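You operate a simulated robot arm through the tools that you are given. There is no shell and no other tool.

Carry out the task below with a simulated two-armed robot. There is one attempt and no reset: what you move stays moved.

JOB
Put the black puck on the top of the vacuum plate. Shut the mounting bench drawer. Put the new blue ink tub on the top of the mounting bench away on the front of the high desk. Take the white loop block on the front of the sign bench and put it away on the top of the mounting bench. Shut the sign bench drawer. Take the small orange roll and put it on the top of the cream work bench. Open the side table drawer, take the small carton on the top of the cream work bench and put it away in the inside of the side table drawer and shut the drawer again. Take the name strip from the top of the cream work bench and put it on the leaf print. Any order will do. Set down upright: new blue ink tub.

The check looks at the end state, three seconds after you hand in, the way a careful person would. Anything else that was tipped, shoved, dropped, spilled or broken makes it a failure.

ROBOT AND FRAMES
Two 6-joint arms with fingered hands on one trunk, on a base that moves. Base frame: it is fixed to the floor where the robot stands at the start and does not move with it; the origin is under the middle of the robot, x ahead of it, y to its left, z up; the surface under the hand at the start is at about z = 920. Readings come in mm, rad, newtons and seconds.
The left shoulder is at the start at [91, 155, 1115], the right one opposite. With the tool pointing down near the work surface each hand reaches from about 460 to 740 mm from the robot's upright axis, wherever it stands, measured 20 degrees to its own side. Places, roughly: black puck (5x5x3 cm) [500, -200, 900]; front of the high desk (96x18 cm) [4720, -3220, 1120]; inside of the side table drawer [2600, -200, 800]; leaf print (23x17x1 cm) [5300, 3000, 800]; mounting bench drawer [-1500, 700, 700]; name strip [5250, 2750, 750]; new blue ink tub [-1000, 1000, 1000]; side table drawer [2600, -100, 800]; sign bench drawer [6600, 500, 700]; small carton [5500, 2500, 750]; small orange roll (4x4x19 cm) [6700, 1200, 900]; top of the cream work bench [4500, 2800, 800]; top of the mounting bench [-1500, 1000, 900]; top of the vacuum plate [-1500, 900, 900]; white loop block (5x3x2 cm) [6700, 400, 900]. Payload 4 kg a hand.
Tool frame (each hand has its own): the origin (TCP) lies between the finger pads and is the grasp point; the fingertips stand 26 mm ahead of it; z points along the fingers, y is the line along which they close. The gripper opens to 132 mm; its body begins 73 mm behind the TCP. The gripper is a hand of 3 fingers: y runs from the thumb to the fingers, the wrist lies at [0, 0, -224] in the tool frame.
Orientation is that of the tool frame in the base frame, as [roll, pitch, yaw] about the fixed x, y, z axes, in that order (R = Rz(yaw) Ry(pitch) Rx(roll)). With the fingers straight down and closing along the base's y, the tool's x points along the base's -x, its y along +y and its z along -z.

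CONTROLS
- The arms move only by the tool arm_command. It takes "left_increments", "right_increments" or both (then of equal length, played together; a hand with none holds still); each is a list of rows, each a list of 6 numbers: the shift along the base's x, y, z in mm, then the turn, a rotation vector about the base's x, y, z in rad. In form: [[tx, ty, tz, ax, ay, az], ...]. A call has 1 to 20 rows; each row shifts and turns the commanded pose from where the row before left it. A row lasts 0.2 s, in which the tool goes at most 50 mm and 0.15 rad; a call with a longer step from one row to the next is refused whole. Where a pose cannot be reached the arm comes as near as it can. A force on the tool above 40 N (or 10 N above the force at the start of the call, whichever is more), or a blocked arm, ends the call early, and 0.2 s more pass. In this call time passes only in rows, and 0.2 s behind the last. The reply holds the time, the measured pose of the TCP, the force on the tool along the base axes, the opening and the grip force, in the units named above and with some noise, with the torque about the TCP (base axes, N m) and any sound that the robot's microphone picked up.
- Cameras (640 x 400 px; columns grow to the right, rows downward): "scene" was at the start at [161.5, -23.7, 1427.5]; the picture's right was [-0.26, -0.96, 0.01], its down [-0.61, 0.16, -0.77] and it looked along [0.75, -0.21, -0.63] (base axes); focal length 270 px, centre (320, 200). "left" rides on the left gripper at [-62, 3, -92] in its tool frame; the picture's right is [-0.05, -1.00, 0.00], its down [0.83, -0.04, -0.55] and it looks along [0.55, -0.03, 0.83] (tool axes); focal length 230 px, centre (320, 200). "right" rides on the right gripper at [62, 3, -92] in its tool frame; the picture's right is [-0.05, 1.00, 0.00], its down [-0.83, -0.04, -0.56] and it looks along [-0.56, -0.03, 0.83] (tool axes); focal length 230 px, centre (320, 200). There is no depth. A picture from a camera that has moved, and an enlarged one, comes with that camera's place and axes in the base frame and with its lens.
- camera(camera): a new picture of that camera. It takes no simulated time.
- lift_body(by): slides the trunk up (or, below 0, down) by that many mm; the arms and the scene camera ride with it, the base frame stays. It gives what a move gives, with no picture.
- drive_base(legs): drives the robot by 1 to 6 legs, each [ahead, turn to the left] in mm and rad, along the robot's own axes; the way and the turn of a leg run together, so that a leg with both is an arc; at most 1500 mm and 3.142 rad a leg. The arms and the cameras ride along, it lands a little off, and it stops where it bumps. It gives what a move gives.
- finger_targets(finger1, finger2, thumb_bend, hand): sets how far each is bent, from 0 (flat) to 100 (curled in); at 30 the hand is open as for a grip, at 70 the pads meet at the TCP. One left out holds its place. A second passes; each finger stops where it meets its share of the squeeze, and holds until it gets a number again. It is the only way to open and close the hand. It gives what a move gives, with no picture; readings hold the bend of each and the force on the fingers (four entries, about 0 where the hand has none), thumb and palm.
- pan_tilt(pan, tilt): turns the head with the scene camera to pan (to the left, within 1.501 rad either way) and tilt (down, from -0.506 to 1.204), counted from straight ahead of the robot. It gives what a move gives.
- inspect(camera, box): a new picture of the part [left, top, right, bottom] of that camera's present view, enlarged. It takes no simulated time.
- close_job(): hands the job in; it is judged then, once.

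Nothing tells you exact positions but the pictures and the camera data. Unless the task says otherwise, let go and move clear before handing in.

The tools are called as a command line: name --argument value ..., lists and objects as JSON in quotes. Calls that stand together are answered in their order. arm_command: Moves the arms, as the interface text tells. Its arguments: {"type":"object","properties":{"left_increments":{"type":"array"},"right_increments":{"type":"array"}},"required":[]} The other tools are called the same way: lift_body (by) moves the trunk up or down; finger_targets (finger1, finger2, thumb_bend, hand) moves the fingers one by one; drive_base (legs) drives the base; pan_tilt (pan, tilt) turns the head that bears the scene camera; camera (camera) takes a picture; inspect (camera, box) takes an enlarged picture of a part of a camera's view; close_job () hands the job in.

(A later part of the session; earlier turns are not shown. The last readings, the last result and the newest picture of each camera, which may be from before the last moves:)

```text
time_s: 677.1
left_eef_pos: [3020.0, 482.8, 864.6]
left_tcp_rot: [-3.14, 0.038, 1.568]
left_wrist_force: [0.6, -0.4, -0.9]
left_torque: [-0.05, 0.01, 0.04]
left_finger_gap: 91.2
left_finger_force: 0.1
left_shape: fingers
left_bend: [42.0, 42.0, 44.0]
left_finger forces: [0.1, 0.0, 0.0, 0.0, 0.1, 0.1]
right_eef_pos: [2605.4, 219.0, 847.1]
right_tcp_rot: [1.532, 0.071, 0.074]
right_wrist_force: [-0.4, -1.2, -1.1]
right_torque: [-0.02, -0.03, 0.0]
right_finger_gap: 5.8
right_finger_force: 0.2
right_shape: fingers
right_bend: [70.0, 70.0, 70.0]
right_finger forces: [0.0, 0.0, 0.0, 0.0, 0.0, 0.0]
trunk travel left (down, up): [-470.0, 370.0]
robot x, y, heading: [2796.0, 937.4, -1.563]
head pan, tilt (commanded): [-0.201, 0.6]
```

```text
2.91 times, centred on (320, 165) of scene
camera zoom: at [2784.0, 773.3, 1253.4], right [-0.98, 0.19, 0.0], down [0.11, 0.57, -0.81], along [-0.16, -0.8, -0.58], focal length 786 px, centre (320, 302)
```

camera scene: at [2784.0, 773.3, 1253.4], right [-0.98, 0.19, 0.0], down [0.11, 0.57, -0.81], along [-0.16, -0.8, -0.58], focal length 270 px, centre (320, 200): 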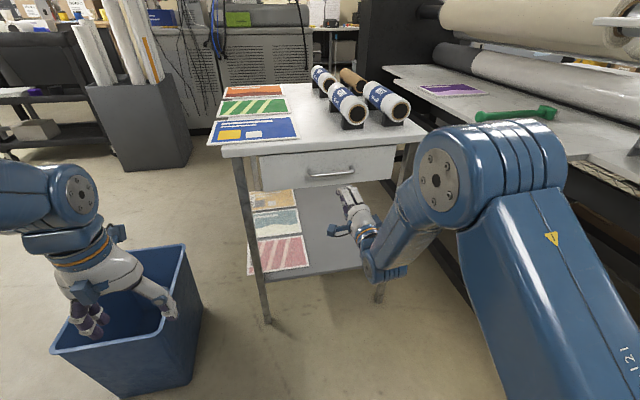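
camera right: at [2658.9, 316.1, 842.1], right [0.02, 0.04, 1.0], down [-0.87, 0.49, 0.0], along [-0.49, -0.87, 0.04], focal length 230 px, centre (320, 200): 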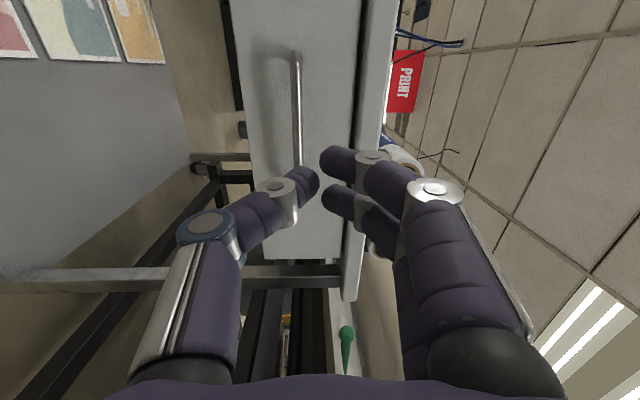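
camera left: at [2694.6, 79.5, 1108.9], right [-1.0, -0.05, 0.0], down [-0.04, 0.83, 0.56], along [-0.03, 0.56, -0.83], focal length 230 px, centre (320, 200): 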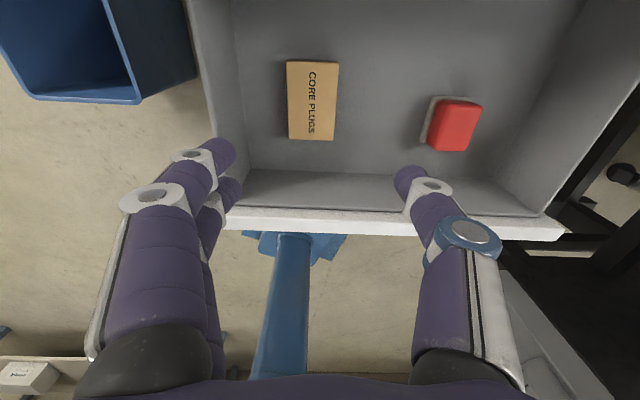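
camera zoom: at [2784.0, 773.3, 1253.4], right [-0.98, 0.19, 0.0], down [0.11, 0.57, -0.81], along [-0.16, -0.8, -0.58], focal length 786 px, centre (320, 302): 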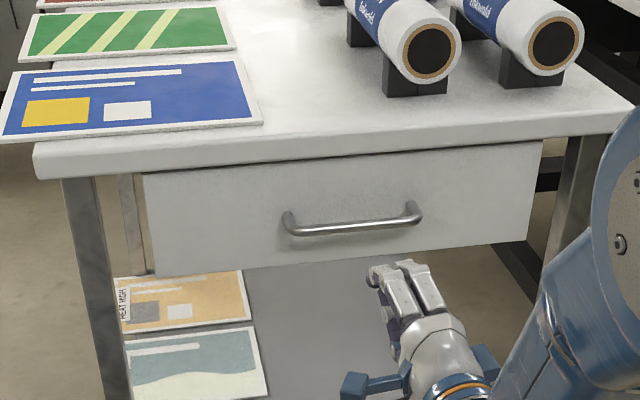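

The side table drawer is shut. Now I restore the right hand and trunk and go back for the loop block on the sign bench.

arm_command --right_increments '[[0, 12, 6, 0.141, 0, 0], [0, 12, 6, 0.141, 0, 0], [0, 12, 6, 0.141, 0, 0], [0, 12, 6, 0.141, 0, 0], [0, 12, 6, 0.141, 0, 0], [0, 12, 6, 0.141, 0, 0], [0, 12, 6, 0.141, 0, 0], [0, 8, 6, 0.141, 0, 0], [0, 6, 6, 0.141, 0, 0], [0, 6, 6, 0.141, 0, 0], [0, 6, 6, 0.141, 0, 0]]'

lift_body --by 180

finger_targets --hand "right" --finger1 30 --finger2 30 --thumb_bend 30

camera --camera "scene"

```text
time_s: 679.5
left_eef_pos: [3021.6, 482.6, 865.8]
left_tcp_rot: [-3.14, 0.038, 1.565]
left_wrist_force: [0.4, 0.0, 0.0]
left_torque: [0.03, 0.0, 0.01]
left_finger_gap: 91.2
left_finger_force: 0.1
left_shape: fingers
left_bend: [42.0, 42.0, 44.0]
left_finger forces: [0.1, 0.0, 0.1, 0.1, 0.0, 0.0]
right_eef_pos: [2656.1, 328.8, 899.3]
right_tcp_rot: [2.913, -0.125, 0.097]
right_wrist_force: [-0.2, -0.5, 0.7]
right_torque: [0.01, 0.0, -0.02]
right_finger_gap: 5.7
right_finger_force: 0.0
right_shape: fingers
right_bend: [70.0, 70.0, 70.0]
right_finger forces: [0.0, 0.0, 0.1, 0.0, 0.0, 0.0]
right hand out of reach, approached as far as the arm can: row 6, 7, 10, 11
trunk travel left (down, up): [-470.0, 370.0]
robot x, y, heading: [2799.1, 936.3, -1.564]
head pan, tilt (commanded): [-0.201, 0.6]
```

```text
time_s: 681.5
left_eef_pos: [3021.8, 484.1, 1042.9]
left_tcp_rot: [-3.138, 0.03, 1.565]
left_wrist_force: [-0.6, 0.3, 0.7]
left_torque: [0.03, 0.04, -0.01]
left_finger_gap: 91.7
left_finger_force: 0.1
left_shape: fingers
left_bend: [42.0, 42.0, 44.0]
left_finger forces: [0.1, 0.1, 0.0, 0.1, 0.1, 0.1]
right_eef_pos: [2655.6, 329.0, 1078.7]
right_tcp_rot: [2.909, -0.127, 0.101]
right_wrist_force: [0.0, -0.1, -0.1]
right_torque: [0.01, -0.03, 0.03]
right_finger_gap: 5.7
right_finger_force: 0.0
right_shape: fingers
right_bend: [70.0, 70.0, 70.0]
right_finger forces: [0.1, 0.0, 0.1, 0.1, 0.0, 0.1]
trunk travel left (down, up): [-650.0, 190.0]
robot x, y, heading: [2799.0, 935.3, -1.567]
head pan, tilt (commanded): [-0.201, 0.6]
```

```text
time_s: 682.5
left_eef_pos: [3021.8, 484.5, 1043.2]
left_tcp_rot: [-3.14, 0.03, 1.565]
left_wrist_force: [0.1, -0.2, 0.8]
left_torque: [0.01, 0.03, -0.01]
left_finger_gap: 91.5
left_finger_force: 0.0
left_shape: fingers
left_bend: [42.0, 42.0, 44.0]
left_finger forces: [0.1, 0.0, 0.0, 0.0, 0.0, 0.1]
right_eef_pos: [2655.3, 328.5, 1079.0]
right_tcp_rot: [2.911, -0.125, 0.101]
right_wrist_force: [-0.8, 0.2, 1.1]
right_torque: [-0.02, 0.01, 0.06]
right_finger_gap: 134.1
right_finger_force: 0.0
right_shape: fingers
right_bend: [30.0, 30.0, 30.0]
right_finger forces: [0.0, 0.0, 0.0, 0.0, 0.0, 0.0]
trunk travel left (down, up): [-650.0, 190.0]
robot x, y, heading: [2804.3, 936.7, -1.566]
head pan, tilt (commanded): [-0.201, 0.6]
```

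```text
taken
camera scene: at [2783.9, 769.9, 1433.4], right [-0.98, 0.19, 0.0], down [0.11, 0.57, -0.81], along [-0.16, -0.8, -0.58], focal length 270 px, centre (320, 200)
```

scene: 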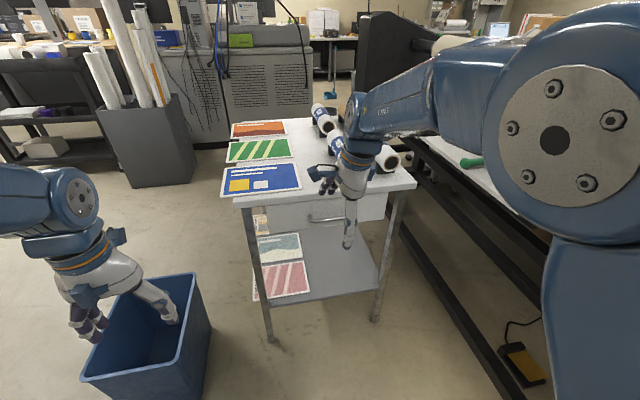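

arm_command --right_increments '[[-16, 15, 0, 0.043, 0.029, 0], [-16, 15, 0, 0.043, 0.029, 0], [-16, 15, 0, 0.043, 0.029, 0], [-16, 15, 0, 0.043, 0.029, 0], [-16, 10, 0, 0.043, 0.028, 0], [0, 0, 0, 0, 0, 0]]'

drive_base --legs '[[-150, 0], [0, 1.66]]'

pan_tilt --pan 0.0 --tilt 0.35

camera --camera "scene"

```text
time_s: 683.9
left_eef_pos: [3021.1, 483.3, 1042.5]
left_tcp_rot: [-3.138, 0.03, 1.564]
left_wrist_force: [0.2, -0.5, 0.1]
left_torque: [0.05, 0.01, 0.0]
left_finger_gap: 91.3
left_finger_force: 0.1
left_shape: fingers
left_bend: [42.0, 42.0, 44.0]
left_finger forces: [0.0, 0.0, 0.0, 0.0, 0.0, 0.0]
right_eef_pos: [2656.1, 436.5, 1060.8]
right_tcp_rot: [3.134, -0.004, 0.092]
right_wrist_force: [0.2, 0.9, -0.7]
right_torque: [0.03, 0.0, -0.01]
right_finger_gap: 133.8
right_finger_force: 0.0
right_shape: fingers
right_bend: [30.0, 30.0, 30.0]
right_finger forces: [0.0, 0.0, 0.0, 0.1, 0.1, 0.0]
right hand out of reach, approached as far as the arm can: row 1, 2, 3, 4, 5
trunk travel left (down, up): [-650.0, 190.0]
robot x, y, heading: [2797.8, 933.2, -1.567]
head pan, tilt (commanded): [-0.201, 0.6]
```

```text
time_s: 689.6
left_eef_pos: [3232.3, 1348.5, 1048.1]
left_tcp_rot: [-3.141, 0.043, -3.056]
left_wrist_force: [0.2, 0.5, -0.5]
left_torque: [0.01, -0.02, 0.01]
left_finger_gap: 91.5
left_finger_force: 0.1
left_shape: fingers
left_bend: [42.0, 42.0, 44.0]
left_finger forces: [0.0, 0.1, 0.0, 0.0, 0.0, 0.1]
right_eef_pos: [3309.1, 989.1, 1060.4]
right_tcp_rot: [3.134, -0.006, 1.752]
right_wrist_force: [0.3, 0.0, 1.6]
right_torque: [-0.01, 0.03, -0.02]
right_finger_gap: 134.0
right_finger_force: 0.0
right_shape: fingers
right_bend: [30.0, 30.0, 30.0]
right_finger forces: [0.1, 0.0, 0.0, 0.1, 0.0, 0.1]
trunk travel left (down, up): [-650.0, 190.0]
robot x, y, heading: [2799.1, 1077.0, 0.099]
head pan, tilt (commanded): [-0.201, 0.6]
```

```text
time_s: 690.4
left_eef_pos: [3207.4, 1348.4, 1029.8]
left_tcp_rot: [-3.137, -0.016, -3.056]
left_wrist_force: [1.3, -0.3, 1.3]
left_torque: [0.0, 0.0, 0.0]
left_finger_gap: 91.6
left_finger_force: 0.1
left_shape: fingers
left_bend: [42.0, 42.0, 44.0]
left_finger forces: [0.0, 0.0, 0.1, 0.0, 0.1, 0.0]
right_eef_pos: [3289.5, 986.9, 1066.2]
right_tcp_rot: [3.126, -0.004, 1.749]
right_wrist_force: [-0.1, 0.0, -0.7]
right_torque: [-0.01, 0.0, -0.01]
right_finger_gap: 134.7
right_finger_force: 0.0
right_shape: fingers
right_bend: [30.0, 30.0, 30.0]
right_finger forces: [0.1, 0.0, 0.0, 0.0, 0.1, 0.0]
trunk travel left (down, up): [-650.0, 190.0]
robot x, y, heading: [2794.9, 1072.8, 0.095]
head pan, tilt (commanded): [0.0, 0.351]
```

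```text
taken
camera scene: at [2967.5, 1075.5, 1447.6], right [-0.07, -1.0, 0.0], down [-0.45, 0.03, -0.9], along [0.89, -0.07, -0.45], focal length 270 px, centre (320, 200)
```

scene: 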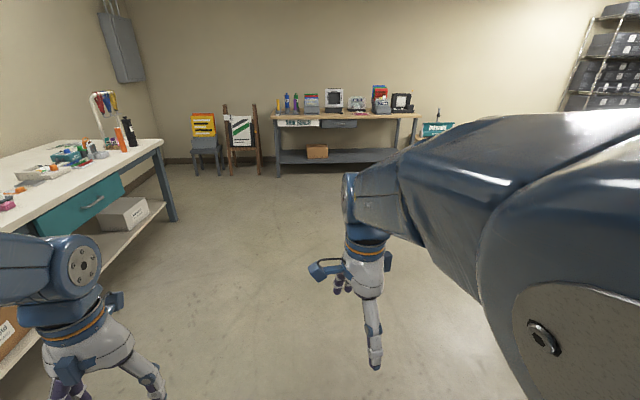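

The right arm is again in its cramped configuration. In this free space I turn its wrist back to normal, point it forward, shift it outward and turn it down again, as before.

arm_command --right_increments '[[0, 0, 0, 0, 0, 0.148], [0, 0, 0, 0, 0, 0.148], [0, 0, 0, 0, 0, 0.148], [0, 0, 0, 0, 0, 0.148], [0, 0, 0, 0, 0, 0.148], [0, 0, 0, 0, 0, 0.148], [0, 0, 0, 0, 0, 0.148], [0, 0, 0, 0, 0, 0.148], [0, 0, 0, 0, 0, 0.148], [0, 0, 0, 0, 0, 0.148]]'

arm_command --right_increments '[[13, 1, -3, 0.013, -0.135, 0], [13, 1, -3, 0.013, -0.135, 0], [13, 1, -3, 0.013, -0.135, 0], [13, 1, -3, 0.013, -0.135, 0], [13, 1, -3, 0.013, -0.135, 0], [13, 1, -3, 0.013, -0.135, 0], [13, 1, -3, 0.013, -0.135, 0], [13, 1, -3, 0.013, -0.135, 0], [13, 1, -3, 0.013, -0.135, 0], [13, 1, -3, 0.013, -0.135, 0], [13, 1, -3, 0.01, -0.1, 0], [0, 0, 0, 0, 0, 0]]'

arm_command --right_increments '[[3, -25, 0, 0, 0, 0], [3, -25, 0, 0, 0, 0], [3, -25, 0, 0, 0, 0], [3, -25, 0, 0, 0, 0], [3, -25, 0, 0, 0, 0], [3, -25, 0, 0, 0, 0], [3, -25, 0, 0, 0, 0]]'

camera --camera "scene"

```text
time_s: 692.6
left_eef_pos: [3209.8, 1346.2, 1029.4]
left_tcp_rot: [-3.139, -0.016, -3.056]
left_wrist_force: [0.1, 0.7, 0.4]
left_torque: [0.0, 0.04, 0.03]
left_finger_gap: 91.4
left_finger_force: 0.0
left_shape: fingers
left_bend: [42.0, 42.0, 44.0]
left_finger forces: [0.0, 0.0, 0.1, 0.0, 0.1, 0.1]
right_eef_pos: [3291.9, 986.0, 1071.8]
right_tcp_rot: [3.112, 0.003, -3.051]
right_wrist_force: [0.1, 0.2, -0.5]
right_torque: [-0.01, -0.03, 0.03]
right_finger_gap: 134.4
right_finger_force: 0.0
right_shape: fingers
right_bend: [30.0, 30.0, 30.0]
right_finger forces: [0.1, 0.0, 0.0, 0.0, 0.1, 0.0]
trunk travel left (down, up): [-650.0, 190.0]
robot x, y, heading: [2801.0, 1074.0, 0.094]
head pan, tilt (commanded): [0.0, 0.351]
```

```text
time_s: 695.2
left_eef_pos: [3209.1, 1345.8, 1030.7]
left_tcp_rot: [-3.138, -0.015, -3.055]
left_wrist_force: [-0.1, -0.8, -0.5]
left_torque: [0.0, -0.01, -0.04]
left_finger_gap: 91.5
left_finger_force: 0.0
left_shape: fingers
left_bend: [42.0, 42.0, 44.0]
left_finger forces: [0.0, 0.0, 0.0, 0.0, 0.0, 0.0]
right_eef_pos: [3449.6, 968.1, 1049.3]
right_tcp_rot: [2.687, 1.355, 2.81]
right_wrist_force: [-1.5, 0.6, -0.4]
right_torque: [-0.02, -0.02, -0.01]
right_finger_gap: 134.5
right_finger_force: 0.1
right_shape: fingers
right_bend: [30.0, 30.0, 30.0]
right_finger forces: [0.1, 0.1, 0.1, 0.0, 0.0, 0.0]
right hand out of reach, approached as far as the arm can: row 3, 4, 5, 7, 9
trunk travel left (down, up): [-650.0, 190.0]
robot x, y, heading: [2797.2, 1073.9, 0.093]
head pan, tilt (commanded): [0.0, 0.351]
```

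```text
time_s: 696.8
left_eef_pos: [3210.1, 1343.6, 1031.4]
left_tcp_rot: [-3.139, -0.012, -3.055]
left_wrist_force: [-0.5, -1.0, 0.3]
left_torque: [0.02, -0.01, -0.03]
left_finger_gap: 91.6
left_finger_force: 0.0
left_shape: fingers
left_bend: [42.0, 42.0, 44.0]
left_finger forces: [0.0, 0.0, 0.1, 0.1, 0.1, 0.0]
right_eef_pos: [3466.7, 812.9, 1032.2]
right_tcp_rot: [3.033, 1.353, -3.086]
right_wrist_force: [-1.1, 0.0, -0.3]
right_torque: [-0.01, 0.01, 0.02]
right_finger_gap: 134.4
right_finger_force: 0.1
right_shape: fingers
right_bend: [30.0, 30.0, 30.0]
right_finger forces: [0.0, 0.1, 0.0, 0.0, 0.0, 0.0]
trunk travel left (down, up): [-650.0, 190.0]
robot x, y, heading: [2796.4, 1072.1, 0.098]
head pan, tilt (commanded): [0.0, 0.351]
```

```text
taken
camera scene: at [2969.8, 1086.9, 1456.1], right [0.1, -1.0, 0.0], down [-0.36, -0.03, -0.93], along [0.93, 0.09, -0.36], focal length 270 px, centre (320, 200)
```

scene: 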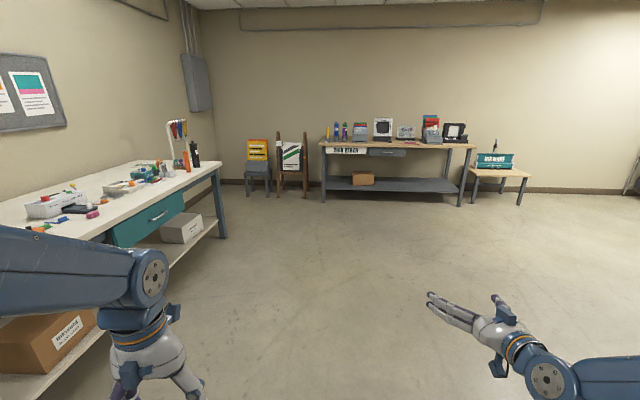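

arm_command --right_increments '[[-6, 0, 4, -0.012, 0.124, 0], [-6, 0, 4, -0.012, 0.124, 0], [-6, 0, 4, -0.012, 0.124, 0], [-6, 0, 4, -0.012, 0.124, 0], [-6, 0, 4, -0.012, 0.124, 0], [-6, 0, 4, -0.012, 0.124, 0], [-6, 0, 4, -0.012, 0.124, 0], [-6, 0, 4, -0.012, 0.124, 0], [-6, 0, 4, -0.012, 0.124, 0], [-6, 0, 4, -0.012, 0.124, 0], [-6, 0, 4, -0.012, 0.115, 0]]' --left_increments '[[10, 0, 5, 0, 0, 0], [10, 0, 5, 0, 0, 0], [10, 0, 5, 0, 0, 0], [10, 0, 5, 0, 0, 0], [10, 0, 5, 0, 0, 0], [10, 0, 5, 0, 0, 0], [10, 0, 5, 0, 0, 0], [10, 0, 5, 0, 0, 0], [0, 0, 0, 0, 0, 0], [0, 0, 0, 0, 0, 0], [0, 0, 0, 0, 0, 0]]'

arm_command --right_increments '[[0, 0, 12, 0, 0, 0], [0, 0, 15, 0, 0, 0], [0, -10, 15, 0, 0, 0], [0, -10, 15, 0, 0, 0]]'

camera --camera "scene"

```text
time_s: 699.2
left_eef_pos: [3300.7, 1347.4, 1092.5]
left_tcp_rot: [-3.14, 0.056, -3.056]
left_wrist_force: [-0.5, -0.1, -1.0]
left_torque: [-0.03, 0.05, 0.0]
left_finger_gap: 91.4
left_finger_force: 0.1
left_shape: fingers
left_bend: [42.0, 42.0, 44.0]
left_finger forces: [0.1, 0.1, 0.1, 0.1, 0.0, 0.0]
left hand out of reach, approached as far as the arm can: row 1
right_eef_pos: [3396.4, 875.7, 1026.3]
right_tcp_rot: [2.987, 0.083, -3.029]
right_wrist_force: [-0.2, 0.0, 0.4]
right_torque: [0.02, -0.01, -0.01]
right_finger_gap: 134.6
right_finger_force: 0.1
right_shape: fingers
right_bend: [30.0, 30.0, 30.0]
right_finger forces: [0.0, 0.0, 0.0, 0.1, 0.0, 0.0]
right hand out of reach, approached as far as the arm can: row 4, 5, 6, 7, 8
trunk travel left (down, up): [-650.0, 190.0]
robot x, y, heading: [2800.5, 1072.1, 0.093]
head pan, tilt (commanded): [0.0, 0.351]
```

```text
time_s: 700.2
left_eef_pos: [3299.2, 1348.0, 1092.8]
left_tcp_rot: [-3.14, 0.06, -3.057]
left_wrist_force: [-0.2, -0.1, 0.0]
left_torque: [-0.04, -0.01, 0.0]
left_finger_gap: 91.3
left_finger_force: 0.2
left_shape: fingers
left_bend: [42.0, 42.0, 44.0]
left_finger forces: [0.1, 0.0, 0.0, 0.1, 0.1, 0.1]
right_eef_pos: [3395.9, 854.1, 1083.7]
right_tcp_rot: [2.986, 0.087, -3.03]
right_wrist_force: [0.4, 0.5, 0.0]
right_torque: [-0.01, 0.03, 0.0]
right_finger_gap: 134.5
right_finger_force: 0.1
right_shape: fingers
right_bend: [30.0, 30.0, 30.0]
right_finger forces: [0.0, 0.0, 0.0, 0.0, 0.0, 0.0]
trunk travel left (down, up): [-650.0, 190.0]
robot x, y, heading: [2798.4, 1075.6, 0.095]
head pan, tilt (commanded): [0.0, 0.351]
```

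```text
taken
camera scene: at [2970.0, 1089.1, 1456.1], right [0.1, -1.0, 0.0], down [-0.36, -0.03, -0.93], along [0.93, 0.09, -0.36], focal length 270 px, centre (320, 200)
```

scene: 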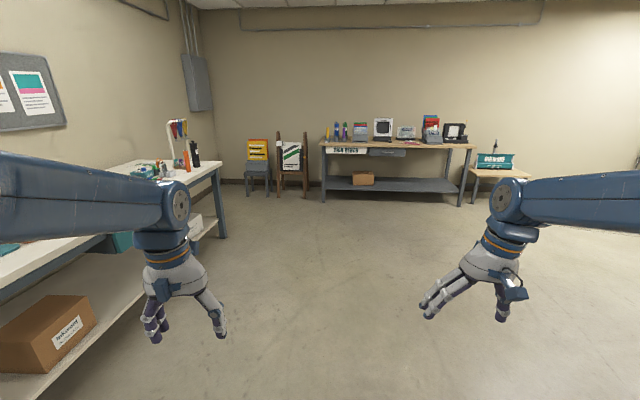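

Both arms are back in normal posture. I raise the trunk a little and drive back to the sign bench.

lift_body --by 110

drive_base --legs '[[1500, 0], [1500, 0]]'

pan_tilt --pan 0.05 --tilt 0.5

camera --camera "scene"

```text
time_s: 701.6
left_eef_pos: [3300.2, 1347.1, 1202.9]
left_tcp_rot: [-3.139, 0.06, -3.056]
left_wrist_force: [-0.1, -0.7, 0.7]
left_torque: [-0.01, -0.01, -0.02]
left_finger_gap: 91.4
left_finger_force: 0.0
left_shape: fingers
left_bend: [42.0, 42.0, 44.0]
left_finger forces: [0.0, 0.1, 0.0, 0.0, 0.0, 0.1]
right_eef_pos: [3395.6, 854.9, 1192.6]
right_tcp_rot: [2.986, 0.087, -3.03]
right_wrist_force: [0.6, -0.2, 0.0]
right_torque: [-0.01, 0.0, -0.02]
right_finger_gap: 134.5
right_finger_force: 0.0
right_shape: fingers
right_bend: [30.0, 30.0, 30.0]
right_finger forces: [0.0, 0.0, 0.0, 0.1, 0.1, 0.0]
trunk travel left (down, up): [-760.0, 80.0]
robot x, y, heading: [2798.5, 1073.0, 0.097]
head pan, tilt (commanded): [0.0, 0.351]
```

```text
time_s: 716.1
left_eef_pos: [6305.6, 1592.1, 1202.5]
left_tcp_rot: [-3.14, 0.059, -3.072]
left_wrist_force: [0.5, 0.5, 0.0]
left_torque: [0.0, 0.02, -0.02]
left_finger_gap: 91.3
left_finger_force: 0.1
left_shape: fingers
left_bend: [42.0, 42.0, 44.0]
left_finger forces: [0.0, 0.0, 0.0, 0.1, 0.0, 0.0]
right_eef_pos: [6393.7, 1097.8, 1193.1]
right_tcp_rot: [2.986, 0.087, -3.044]
right_wrist_force: [-0.2, 0.2, 0.8]
right_torque: [-0.03, 0.03, -0.03]
right_finger_gap: 134.6
right_finger_force: 0.1
right_shape: fingers
right_bend: [30.0, 30.0, 30.0]
right_finger forces: [0.1, 0.0, 0.0, 0.1, 0.0, 0.0]
trunk travel left (down, up): [-760.0, 80.0]
robot x, y, heading: [5799.3, 1328.5, 0.079]
head pan, tilt (commanded): [0.0, 0.351]
```

```text
time_s: 716.8
left_eef_pos: [6287.2, 1591.4, 1210.6]
left_tcp_rot: [-3.138, 0.075, -3.071]
left_wrist_force: [0.4, 0.1, 0.3]
left_torque: [0.01, -0.01, -0.02]
left_finger_gap: 91.2
left_finger_force: 0.1
left_shape: fingers
left_bend: [42.0, 42.0, 44.0]
left_finger forces: [0.0, 0.0, 0.0, 0.0, 0.1, 0.0]
right_eef_pos: [6375.8, 1096.0, 1201.8]
right_tcp_rot: [2.987, 0.104, -3.041]
right_wrist_force: [0.4, 0.1, -0.1]
right_torque: [0.01, -0.01, -0.01]
right_finger_gap: 134.4
right_finger_force: 0.1
right_shape: fingers
right_bend: [30.0, 30.0, 30.0]
right_finger forces: [0.0, 0.0, 0.0, 0.0, 0.1, 0.1]
trunk travel left (down, up): [-760.0, 80.0]
robot x, y, heading: [5798.7, 1325.8, 0.083]
head pan, tilt (commanded): [0.051, 0.499]
```

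```text
taken
camera scene: at [5975.0, 1343.8, 1551.9], right [0.13, -0.99, 0.0], down [-0.49, -0.06, -0.87], along [0.86, 0.12, -0.5], focal length 270 px, centre (320, 200)
```

scene: 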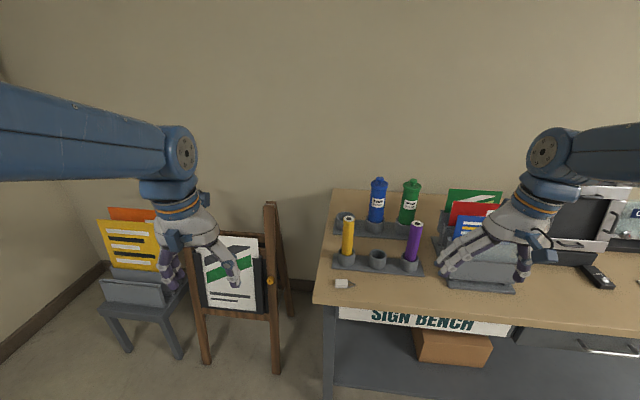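

The block is where I left it. I turn the right wrist 90° for a front-to-back grasp and move up to the bench.

arm_command --right_increments '[[0, 0, 0, 0.014, 0, -0.139], [0, 0, 0, 0.014, 0, -0.139], [0, 0, 0, 0.014, 0, -0.139], [0, 0, 0, 0.014, 0, -0.139], [0, 0, 0, 0.014, 0, -0.139], [0, 0, 0, 0.014, 0, -0.139], [0, 0, 0, 0.014, 0, -0.139], [0, 0, 0, 0.014, 0, -0.139], [0, 0, 0, 0.014, 0, -0.139], [0, 0, 0, 0.014, 0, -0.139], [0, 0, 0, 0.014, 0, -0.139]]'

drive_base --legs '[[270, 0.17]]'

pan_tilt --pan -0.05 --tilt 0.7

camera --camera "scene"

camera --camera "right"

```text
time_s: 719.2
left_eef_pos: [6283.8, 1591.4, 1211.0]
left_tcp_rot: [-3.138, 0.078, -3.071]
left_wrist_force: [-0.7, 0.1, 0.8]
left_torque: [0.01, 0.02, -0.01]
left_finger_gap: 91.4
left_finger_force: 0.1
left_shape: fingers
left_bend: [42.0, 42.0, 44.0]
left_finger forces: [0.1, 0.1, 0.0, 0.0, 0.0, 0.0]
right_eef_pos: [6374.1, 1096.2, 1203.4]
right_tcp_rot: [2.877, 0.02, 1.7]
right_wrist_force: [0.6, -0.1, -0.4]
right_torque: [-0.03, -0.02, 0.02]
right_finger_gap: 134.4
right_finger_force: 0.0
right_shape: fingers
right_bend: [30.0, 30.0, 30.0]
right_finger forces: [0.0, 0.1, 0.0, 0.0, 0.0, 0.0]
trunk travel left (down, up): [-760.0, 80.0]
robot x, y, heading: [5802.3, 1326.5, 0.079]
head pan, tilt (commanded): [0.051, 0.499]
```

```text
time_s: 721.1
left_eef_pos: [6498.1, 1714.0, 1213.0]
left_tcp_rot: [-3.138, 0.08, -2.9]
left_wrist_force: [-0.4, -0.6, 0.6]
left_torque: [0.01, 0.0, 0.0]
left_finger_gap: 91.3
left_finger_force: 0.0
left_shape: fingers
left_bend: [42.0, 42.0, 44.0]
left_finger forces: [0.0, 0.1, 0.1, 0.1, 0.0, 0.1]
right_eef_pos: [6668.6, 1241.6, 1204.2]
right_tcp_rot: [2.876, 0.019, 1.871]
right_wrist_force: [-0.4, -0.5, 0.9]
right_torque: [0.01, -0.01, 0.01]
right_finger_gap: 134.5
right_finger_force: 0.0
right_shape: fingers
right_bend: [30.0, 30.0, 30.0]
right_finger forces: [0.0, 0.0, 0.0, 0.0, 0.0, 0.0]
trunk travel left (down, up): [-760.0, 80.0]
robot x, y, heading: [6064.5, 1370.4, 0.25]
head pan, tilt (commanded): [0.051, 0.499]
```

```text
time_s: 721.9
left_eef_pos: [6479.5, 1709.5, 1201.8]
left_tcp_rot: [-3.14, 0.046, -2.901]
left_wrist_force: [-0.3, 0.0, 0.2]
left_torque: [0.0, 0.08, -0.01]
left_finger_gap: 91.5
left_finger_force: 0.0
left_shape: fingers
left_bend: [42.0, 42.0, 44.0]
left_finger forces: [0.0, 0.0, 0.0, 0.0, 0.0, 0.1]
right_eef_pos: [6652.1, 1237.0, 1205.4]
right_tcp_rot: [2.876, 0.02, 1.876]
right_wrist_force: [-0.3, 0.2, 1.1]
right_torque: [0.02, -0.03, 0.01]
right_finger_gap: 134.5
right_finger_force: 0.2
right_shape: fingers
right_bend: [30.0, 30.0, 30.0]
right_finger forces: [0.0, 0.0, 0.0, 0.1, 0.0, 0.0]
trunk travel left (down, up): [-760.0, 80.0]
robot x, y, heading: [6067.8, 1374.6, 0.255]
head pan, tilt (commanded): [-0.051, 0.7]
```

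```text
taken
camera scene: at [6230.7, 1405.8, 1534.6], right [0.2, -0.98, 0.0], down [-0.65, -0.13, -0.75], along [0.74, 0.15, -0.66], focal length 270 px, centre (320, 200)
```

scene: 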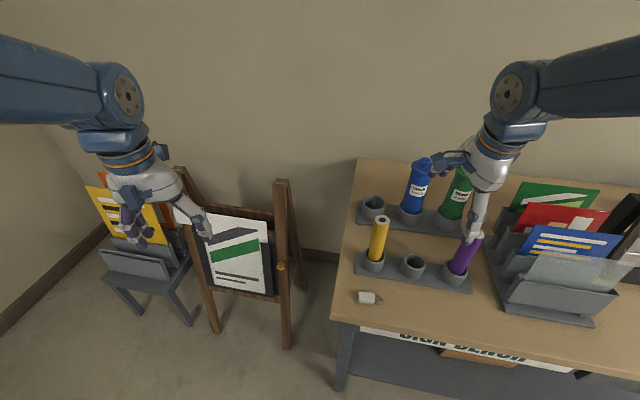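

```text
taken
camera right: at [6613.0, 1291.4, 1293.8], right [0.93, 0.24, 0.26], down [0.07, -0.84, 0.54], along [0.35, -0.49, -0.8], focal length 230 px, centre (320, 200)
```

right: 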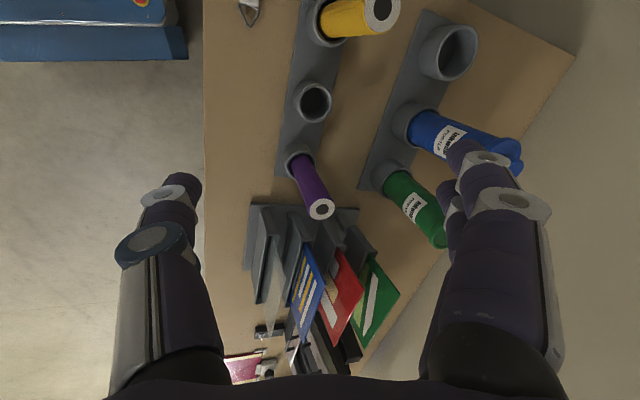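

arm_command --right_increments '[[-8, 26, 0, -0.012, 0.051, -0.033], [-8, 26, 0, -0.012, 0.051, -0.033], [-8, 26, 0, -0.012, 0.051, -0.033], [-8, 26, -10, -0.012, 0.051, -0.033], [-9, 25, -30, -0.012, 0.051, -0.033], [0, 0, -40, 0, 0, 0], [0, 0, -40, 0, 0, 0], [0, 0, 0, 0, 0, 0]]'

camera --camera "right"

camera --camera "scene"

```text
time_s: 723.7
left_eef_pos: [6478.2, 1709.2, 1201.7]
left_tcp_rot: [-3.14, 0.046, -2.9]
left_wrist_force: [0.0, -0.1, 0.0]
left_torque: [-0.01, 0.01, 0.01]
left_finger_gap: 91.6
left_finger_force: 0.2
left_shape: fingers
left_bend: [42.0, 42.0, 44.0]
left_finger forces: [0.0, 0.0, 0.1, 0.1, 0.1, 0.0]
right_eef_pos: [6610.5, 1364.9, 1092.0]
right_tcp_rot: [3.122, 0.025, 1.711]
right_wrist_force: [-0.1, 0.3, 0.2]
right_torque: [0.0, -0.03, -0.02]
right_finger_gap: 134.6
right_finger_force: 0.0
right_shape: fingers
right_bend: [30.0, 30.0, 30.0]
right_finger forces: [0.0, 0.0, 0.0, 0.0, 0.0, 0.1]
trunk travel left (down, up): [-760.0, 80.0]
robot x, y, heading: [6066.8, 1372.4, 0.249]
head pan, tilt (commanded): [-0.051, 0.7]
```

```text
taken
camera right: at [6603.6, 1427.9, 1182.6], right [1.0, 0.09, 0.02], down [0.06, -0.82, 0.57], along [0.07, -0.57, -0.82], focal length 230 px, centre (320, 200)
```

right: 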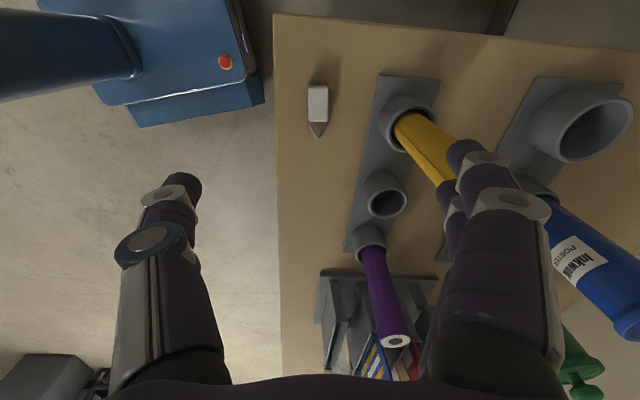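

```text
taken
camera scene: at [6228.7, 1406.0, 1534.8], right [0.2, -0.98, 0.0], down [-0.64, -0.13, -0.75], along [0.74, 0.15, -0.66], focal length 270 px, centre (320, 200)
```

scene: 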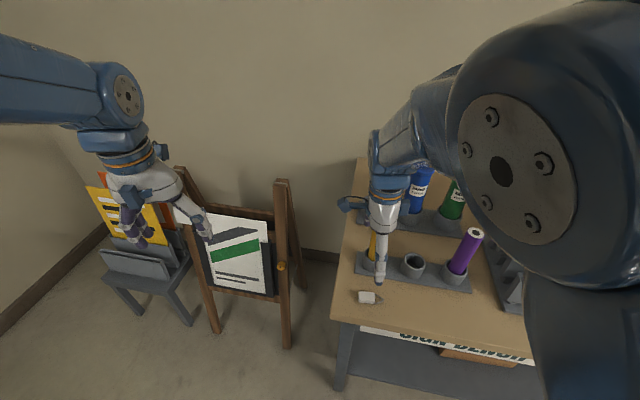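

The block's body is centred at (6614, 1363). I narrow the hand opening to stay clear of the yellow roll's cup, centre and descend.

finger_targets --hand "right" --finger1 48 --finger2 48 --thumb_bend 48

arm_command --right_increments '[[1, -2, -30, 0.011, 0.012, 0], [1, 0, -35, 0.011, 0.011, 0], [0, 0, -35, 0, 0, 0], [0, 0, -20, 0, 0, 0], [0, 0, 0, 0, 0, 0]]'

camera --camera "right"

inspect --camera "scene" --box '[330, 180, 470, 320]'

```text
time_s: 724.7
left_eef_pos: [6479.7, 1709.2, 1201.9]
left_tcp_rot: [-3.14, 0.047, -2.903]
left_wrist_force: [-0.4, -0.6, 1.0]
left_torque: [-0.01, 0.01, -0.02]
left_finger_gap: 91.6
left_finger_force: 0.0
left_shape: fingers
left_bend: [42.0, 42.0, 44.0]
left_finger forces: [0.0, 0.0, 0.1, 0.0, 0.0, 0.1]
right_eef_pos: [6610.8, 1364.4, 1091.9]
right_tcp_rot: [3.12, 0.025, 1.71]
right_wrist_force: [-0.5, 0.3, 0.4]
right_torque: [-0.04, 0.0, 0.0]
right_finger_gap: 75.4
right_finger_force: 0.0
right_shape: fingers
right_bend: [48.0, 48.0, 48.0]
right_finger forces: [0.0, 0.0, 0.0, 0.0, 0.1, 0.0]
trunk travel left (down, up): [-760.0, 80.0]
robot x, y, heading: [6066.3, 1369.0, 0.252]
head pan, tilt (commanded): [-0.051, 0.7]
```

```text
time_s: 725.9
left_eef_pos: [6479.3, 1708.3, 1201.8]
left_tcp_rot: [-3.14, 0.047, -2.899]
left_wrist_force: [0.0, 0.5, 0.2]
left_torque: [0.01, 0.04, -0.01]
left_finger_gap: 91.2
left_finger_force: 0.0
left_shape: fingers
left_bend: [42.0, 42.0, 44.0]
left_finger forces: [0.1, 0.1, 0.0, 0.0, 0.0, 0.0]
right_eef_pos: [6612.1, 1362.6, 974.0]
right_tcp_rot: [3.139, 0.003, 1.711]
right_wrist_force: [0.0, 0.4, 0.0]
right_torque: [-0.02, -0.02, -0.01]
right_finger_gap: 75.1
right_finger_force: 0.1
right_shape: fingers
right_bend: [48.0, 48.0, 48.0]
right_finger forces: [0.0, 0.0, 0.1, 0.0, 0.0, 0.1]
trunk travel left (down, up): [-760.0, 80.0]
robot x, y, heading: [6069.7, 1370.5, 0.249]
head pan, tilt (commanded): [-0.051, 0.7]
```

```text
taken
camera right: at [6607.0, 1423.6, 1064.9], right [1.0, 0.09, 0.0], down [0.07, -0.83, 0.56], along [0.05, -0.55, -0.83], focal length 230 px, centre (320, 200)
```

right: 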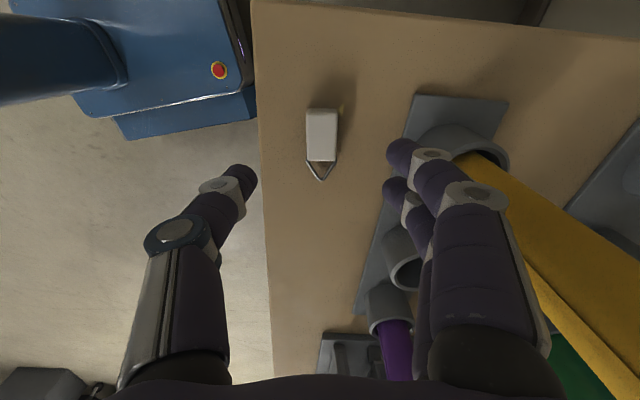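

```text
2.86 times, centred on (400, 250) of scene
camera zoom: at [6228.7, 1405.5, 1534.8], right [0.2, -0.98, 0.0], down [-0.64, -0.13, -0.75], along [0.74, 0.15, -0.66], focal length 772 px, centre (91, 57)
```

zoom: 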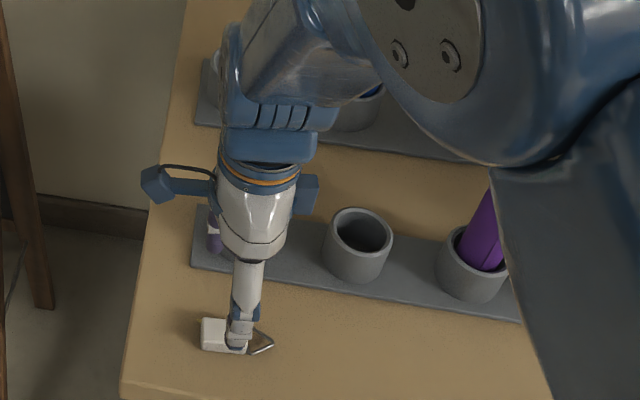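

arm_command --right_increments '[[2, -1, -25, 0, 0, 0], [0, 0, -25, 0, 0, 0], [0, 0, -12, 0, 0, 0], [0, 0, 0, 0, 0, 0]]'

camera --camera "right"

```text
time_s: 726.9
left_eef_pos: [6478.7, 1708.2, 1202.8]
left_tcp_rot: [-3.139, 0.048, -2.901]
left_wrist_force: [-1.1, -0.7, -0.6]
left_torque: [0.03, 0.0, 0.01]
left_finger_gap: 91.9
left_finger_force: 0.1
left_shape: fingers
left_bend: [42.0, 42.0, 44.0]
left_finger forces: [0.1, 0.0, 0.1, 0.1, 0.0, 0.0]
right_eef_pos: [6614.6, 1361.3, 910.9]
right_tcp_rot: [-3.141, 0.003, 1.71]
right_wrist_force: [0.5, 0.4, 0.4]
right_torque: [-0.02, -0.01, 0.02]
right_finger_gap: 74.8
right_finger_force: 0.0
right_shape: fingers
right_bend: [48.0, 48.0, 48.0]
right_finger forces: [0.0, 0.0, 0.1, 0.1, 0.0, 0.0]
trunk travel left (down, up): [-760.0, 80.0]
robot x, y, heading: [6065.7, 1369.9, 0.253]
head pan, tilt (commanded): [-0.051, 0.7]
```

```text
taken
camera right: at [6609.6, 1422.3, 1002.0], right [1.0, 0.09, 0.0], down [0.07, -0.83, 0.56], along [0.05, -0.55, -0.83], focal length 230 px, centre (320, 200)
```

right: 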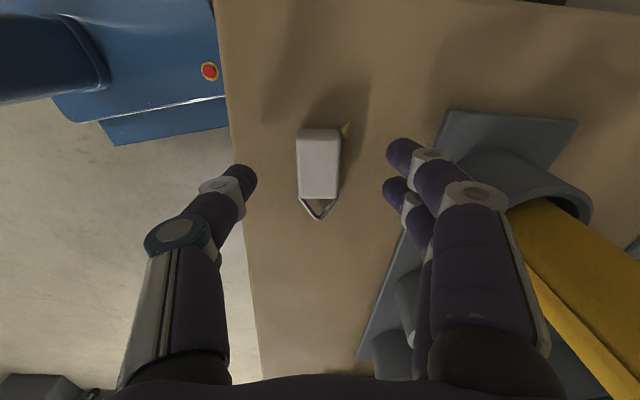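

arm_command --right_increments '[[0, 0, -5, 0, 0, 0], [0, 0, -5, 0, 0, 0], [0, 0, -4, 0, 0, 0], [0, 0, 0, 0, 0, 0]]'

finger_targets --hand "right" --finger1 60 --finger2 60 --thumb_bend 60

camera --camera "right"

```text
time_s: 727.9
left_eef_pos: [6478.7, 1709.3, 1201.2]
left_tcp_rot: [-3.14, 0.048, -2.899]
left_wrist_force: [-0.1, 0.0, -0.3]
left_torque: [0.0, -0.02, 0.01]
left_finger_gap: 91.3
left_finger_force: 0.0
left_shape: fingers
left_bend: [42.0, 42.0, 44.0]
left_finger forces: [0.0, 0.1, 0.0, 0.0, 0.1, 0.0]
right_eef_pos: [6615.0, 1362.4, 896.4]
right_tcp_rot: [3.139, 0.002, 1.71]
right_wrist_force: [0.2, 0.9, 0.4]
right_torque: [0.04, -0.02, 0.0]
right_finger_gap: 75.3
right_finger_force: 0.2
right_shape: fingers
right_bend: [48.0, 48.0, 48.0]
right_finger forces: [0.0, 0.0, 0.1, 0.1, 0.0, 0.1]
trunk travel left (down, up): [-760.0, 80.0]
robot x, y, heading: [6069.6, 1370.9, 0.25]
head pan, tilt (commanded): [-0.051, 0.7]
```

```text
time_s: 728.9
left_eef_pos: [6478.7, 1708.2, 1201.5]
left_tcp_rot: [-3.139, 0.047, -2.901]
left_wrist_force: [0.4, -0.1, -0.5]
left_torque: [0.02, -0.01, -0.01]
left_finger_gap: 91.5
left_finger_force: 0.0
left_shape: fingers
left_bend: [42.0, 42.0, 44.0]
left_finger forces: [0.1, 0.1, 0.1, 0.0, 0.0, 0.0]
right_eef_pos: [6615.9, 1361.7, 895.9]
right_tcp_rot: [3.142, 0.001, 1.709]
right_wrist_force: [-0.9, 0.0, 0.1]
right_torque: [-0.02, -0.01, -0.01]
right_finger_gap: 35.8
right_finger_force: 0.1
right_shape: fingers
right_bend: [60.0, 60.0, 60.0]
right_finger forces: [0.1, 0.1, 0.0, 0.0, 0.0, 0.0]
trunk travel left (down, up): [-760.0, 80.0]
robot x, y, heading: [6069.3, 1370.6, 0.249]
head pan, tilt (commanded): [-0.051, 0.7]
```

```text
taken
camera right: at [6609.5, 1422.4, 988.0], right [1.0, 0.09, 0.0], down [0.07, -0.83, 0.56], along [0.05, -0.55, -0.83], focal length 230 px, centre (320, 200)
```

right: 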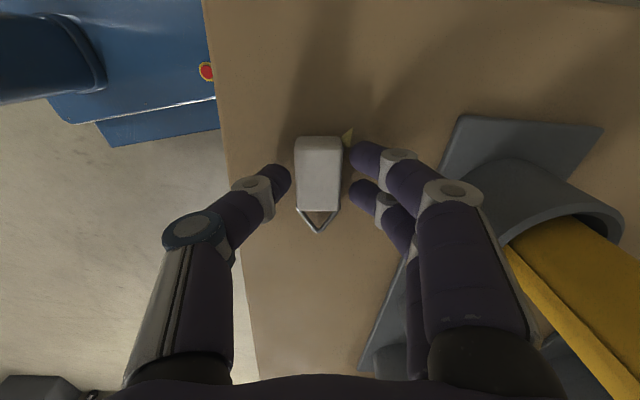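

Perfectly centred this time. I lower 2 mm and close firmly.

arm_command --right_increments '[[0, 0, -2, 0, 0, 0], [0, 0, 0, 0, 0, 0]]'

finger_targets --hand "right" --finger1 70 --finger2 70 --thumb_bend 68

finger_targets --hand "right" --finger1 82 --finger2 82 --thumb_bend 78

camera --camera "right"

```text
time_s: 729.5
left_eef_pos: [6478.7, 1708.7, 1201.6]
left_tcp_rot: [-3.14, 0.048, -2.901]
left_wrist_force: [0.4, -0.8, -0.4]
left_torque: [0.0, 0.0, 0.01]
left_finger_gap: 91.3
left_finger_force: 0.1
left_shape: fingers
left_bend: [42.0, 42.0, 44.0]
left_finger forces: [0.0, 0.0, 0.1, 0.1, 0.0, 0.1]
right_eef_pos: [6614.7, 1361.3, 893.0]
right_tcp_rot: [3.139, 0.001, 1.708]
right_wrist_force: [0.0, 0.2, 1.0]
right_torque: [-0.01, -0.02, 0.0]
right_finger_gap: 35.7
right_finger_force: 0.0
right_shape: fingers
right_bend: [60.0, 60.0, 60.0]
right_finger forces: [0.0, 0.0, 0.0, 0.1, 0.0, 0.0]
trunk travel left (down, up): [-760.0, 80.0]
robot x, y, heading: [6068.6, 1372.8, 0.254]
head pan, tilt (commanded): [-0.051, 0.7]
```

```text
time_s: 730.5
left_eef_pos: [6478.6, 1707.9, 1202.2]
left_tcp_rot: [-3.14, 0.046, -2.899]
left_wrist_force: [0.1, 0.2, -0.7]
left_torque: [-0.01, 0.02, 0.02]
left_finger_gap: 91.4
left_finger_force: 0.0
left_shape: fingers
left_bend: [42.0, 42.0, 44.0]
left_finger forces: [0.1, 0.0, 0.0, 0.1, 0.0, 0.0]
right_eef_pos: [6615.2, 1360.5, 894.6]
right_tcp_rot: [-3.142, 0.001, 1.71]
right_wrist_force: [0.8, 0.6, -0.2]
right_torque: [0.03, -0.02, 0.04]
right_finger_gap: 25.3
right_finger_force: 8.3
right_shape: fingers
right_bend: [64.0, 65.0, 65.0]
right_finger forces: [4.3, 4.0, 0.0, 0.1, 8.1, 0.0]
trunk travel left (down, up): [-760.0, 80.0]
robot x, y, heading: [6068.3, 1368.8, 0.257]
head pan, tilt (commanded): [-0.051, 0.7]
```

```text
time_s: 731.5
left_eef_pos: [6478.6, 1708.8, 1202.4]
left_tcp_rot: [-3.139, 0.047, -2.9]
left_wrist_force: [0.0, -0.6, -0.1]
left_torque: [-0.01, 0.02, 0.03]
left_finger_gap: 91.6
left_finger_force: 0.0
left_shape: fingers
left_bend: [42.0, 42.0, 44.0]
left_finger forces: [0.1, 0.0, 0.0, 0.0, 0.0, 0.1]
right_eef_pos: [6614.2, 1360.2, 894.7]
right_tcp_rot: [-3.141, 0.003, 1.709]
right_wrist_force: [0.0, 0.6, 0.3]
right_torque: [0.01, 0.01, 0.03]
right_finger_gap: 24.2
right_finger_force: 21.7
right_shape: fingers
right_bend: [67.0, 68.0, 66.0]
right_finger forces: [10.5, 10.8, 0.0, 0.0, 21.3, 0.0]
trunk travel left (down, up): [-760.0, 80.0]
robot x, y, heading: [6068.3, 1371.3, 0.25]
head pan, tilt (commanded): [-0.051, 0.7]
```

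```text
taken
camera right: at [6609.5, 1422.3, 986.1], right [1.0, 0.09, 0.0], down [0.07, -0.83, 0.56], along [0.05, -0.55, -0.83], focal length 230 px, centre (320, 200)
```

right: 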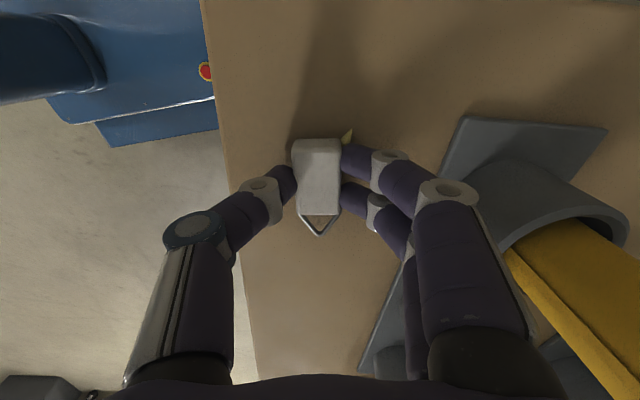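

Symmetric firm grip (21 N). I lift the block straight up and pull it back clear of the rolls.

arm_command --right_increments '[[0, 0, 5, 0, 0, 0], [0, 0, 15, 0, 0, 0], [0, 0, 25, 0, 0, 0], [-3, 0, 35, 0, 0, 0], [-5, 0, 40, 0, 0, 0], [-8, 0, 40, 0, 0, 0], [-10, 0, 40, 0, 0, 0], [-15, 0, 30, 0, 0, 0], [-15, 0, 20, 0, 0, 0], [0, 0, 0, 0, 0, 0]]'

inspect --camera "right" --box '[240, 120, 420, 260]'

camera --camera "scene"

```text
time_s: 733.7
left_eef_pos: [6478.8, 1709.0, 1202.2]
left_tcp_rot: [-3.137, 0.046, -2.901]
left_wrist_force: [-0.6, 0.3, -1.4]
left_torque: [0.01, 0.01, -0.01]
left_finger_gap: 91.7
left_finger_force: 0.0
left_shape: fingers
left_bend: [42.0, 42.0, 44.0]
left_finger forces: [0.0, 0.0, 0.0, 0.1, 0.0, 0.0]
right_eef_pos: [6558.9, 1361.3, 1146.5]
right_tcp_rot: [-3.138, -0.02, 1.704]
right_wrist_force: [0.4, 0.3, -0.3]
right_torque: [-0.02, 0.01, 0.02]
right_finger_gap: 24.0
right_finger_force: 21.5
right_shape: fingers
right_bend: [67.0, 68.0, 67.0]
right_finger forces: [10.5, 10.8, 0.0, 0.0, 21.2, 0.0]
trunk travel left (down, up): [-760.0, 80.0]
robot x, y, heading: [6070.4, 1369.2, 0.251]
head pan, tilt (commanded): [-0.051, 0.7]
```

```text
2.86 times, centred on (330, 190) of right
camera zoom: at [6555.4, 1420.9, 1238.8], right [1.0, 0.08, 0.0], down [0.07, -0.84, 0.54], along [0.04, -0.54, -0.84], focal length 657 px, centre (291, 229)
```

zoom: 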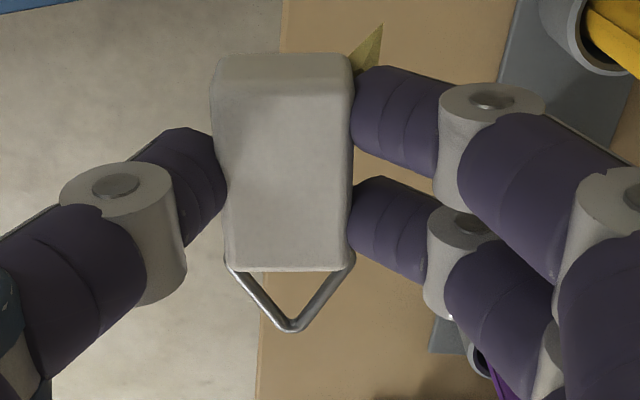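

```text
taken
camera scene: at [6229.5, 1405.6, 1534.7], right [0.2, -0.98, 0.0], down [-0.65, -0.13, -0.75], along [0.74, 0.15, -0.66], focal length 270 px, centre (320, 200)
```

scene: 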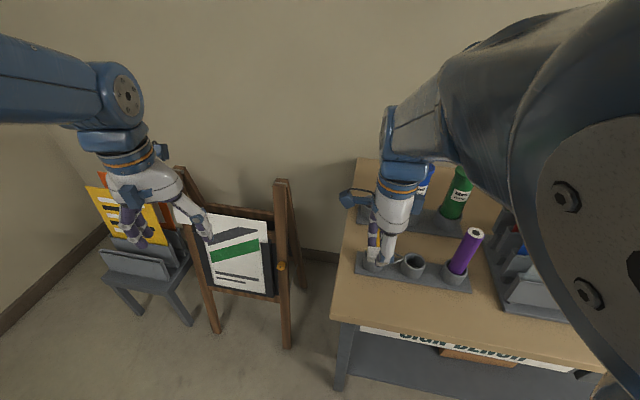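

Excellent grip this time: the block is centred between both fingers and thumb. To avoid big turns I will reverse most of the way. First I back away from the bench and straighten.

drive_base --legs '[[-350, -0.25]]'

arm_command --right_increments '[[12, -14, 0, 0, 0, 0], [14, -16, 0, 0, 0, 0], [14, -16, 0, 0, 0, 0], [14, -16, 0, 0, 0, 0], [14, -16, 0, 0, 0, 0], [14, -12, 0, 0, 0, 0]]' --left_increments '[[10, 0, -10, 0, 0, 0], [12, 0, -10, 0, 0, 0], [12, 0, -10, 0, 0, 0], [12, 0, -10, 0, 0, 0], [12, 0, 0, 0, 0, 0], [12, 0, 0, 0, 0, 0]]'

inspect --camera "right" --box '[240, 120, 420, 260]'

```text
time_s: 736.0
left_eef_pos: [6204.6, 1551.8, 1203.8]
left_tcp_rot: [-3.14, 0.053, 3.129]
left_wrist_force: [0.0, 0.5, 0.0]
left_torque: [-0.05, 0.04, 0.01]
left_finger_gap: 91.7
left_finger_force: 0.0
left_shape: fingers
left_bend: [42.0, 42.0, 44.0]
left_finger forces: [0.0, 0.0, 0.0, 0.0, 0.0, 0.1]
right_eef_pos: [6193.5, 1195.1, 1146.3]
right_tcp_rot: [-3.137, -0.021, 1.455]
right_wrist_force: [-0.1, 0.3, -1.0]
right_torque: [-0.05, -0.03, 0.01]
right_finger_gap: 24.1
right_finger_force: 21.5
right_shape: fingers
right_bend: [67.0, 68.0, 67.0]
right_finger forces: [10.4, 10.8, 0.1, 0.0, 21.2, 0.0]
trunk travel left (down, up): [-760.0, 80.0]
robot x, y, heading: [5720.9, 1325.7, -0.002]
head pan, tilt (commanded): [-0.051, 0.7]
```

```text
time_s: 737.4
left_eef_pos: [6254.4, 1551.9, 1172.4]
left_tcp_rot: [-3.14, 0.069, 3.132]
left_wrist_force: [-0.4, -0.4, 0.3]
left_torque: [-0.02, 0.02, 0.01]
left_finger_gap: 91.3
left_finger_force: 0.0
left_shape: fingers
left_bend: [42.0, 42.0, 44.0]
left_finger forces: [0.0, 0.0, 0.0, 0.0, 0.0, 0.0]
right_eef_pos: [6257.6, 1104.8, 1153.7]
right_tcp_rot: [3.128, -0.025, 1.455]
right_wrist_force: [-0.5, 0.0, -0.2]
right_torque: [0.0, 0.04, -0.03]
right_finger_gap: 23.8
right_finger_force: 21.0
right_shape: fingers
right_bend: [68.0, 68.0, 67.0]
right_finger forces: [10.4, 10.5, 0.1, 0.0, 21.0, 0.1]
trunk travel left (down, up): [-760.0, 80.0]
robot x, y, heading: [5718.1, 1324.6, -0.0]
head pan, tilt (commanded): [-0.051, 0.7]
```

```text
2.86 times, centred on (330, 190) of right
camera zoom: at [6266.5, 1162.4, 1246.4], right [0.99, -0.17, 0.01], down [-0.15, -0.83, 0.53], along [-0.08, -0.53, -0.85], focal length 657 px, centre (291, 229)
```

zoom: 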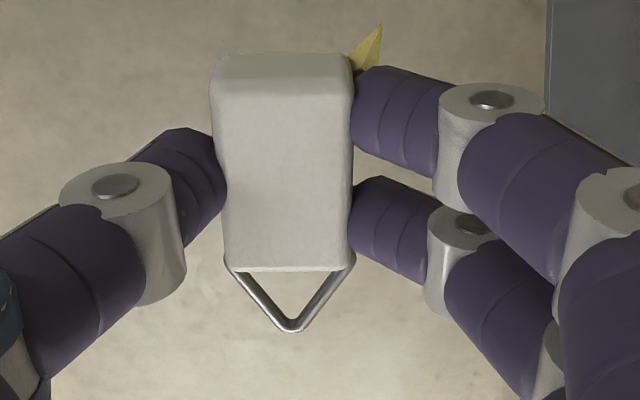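

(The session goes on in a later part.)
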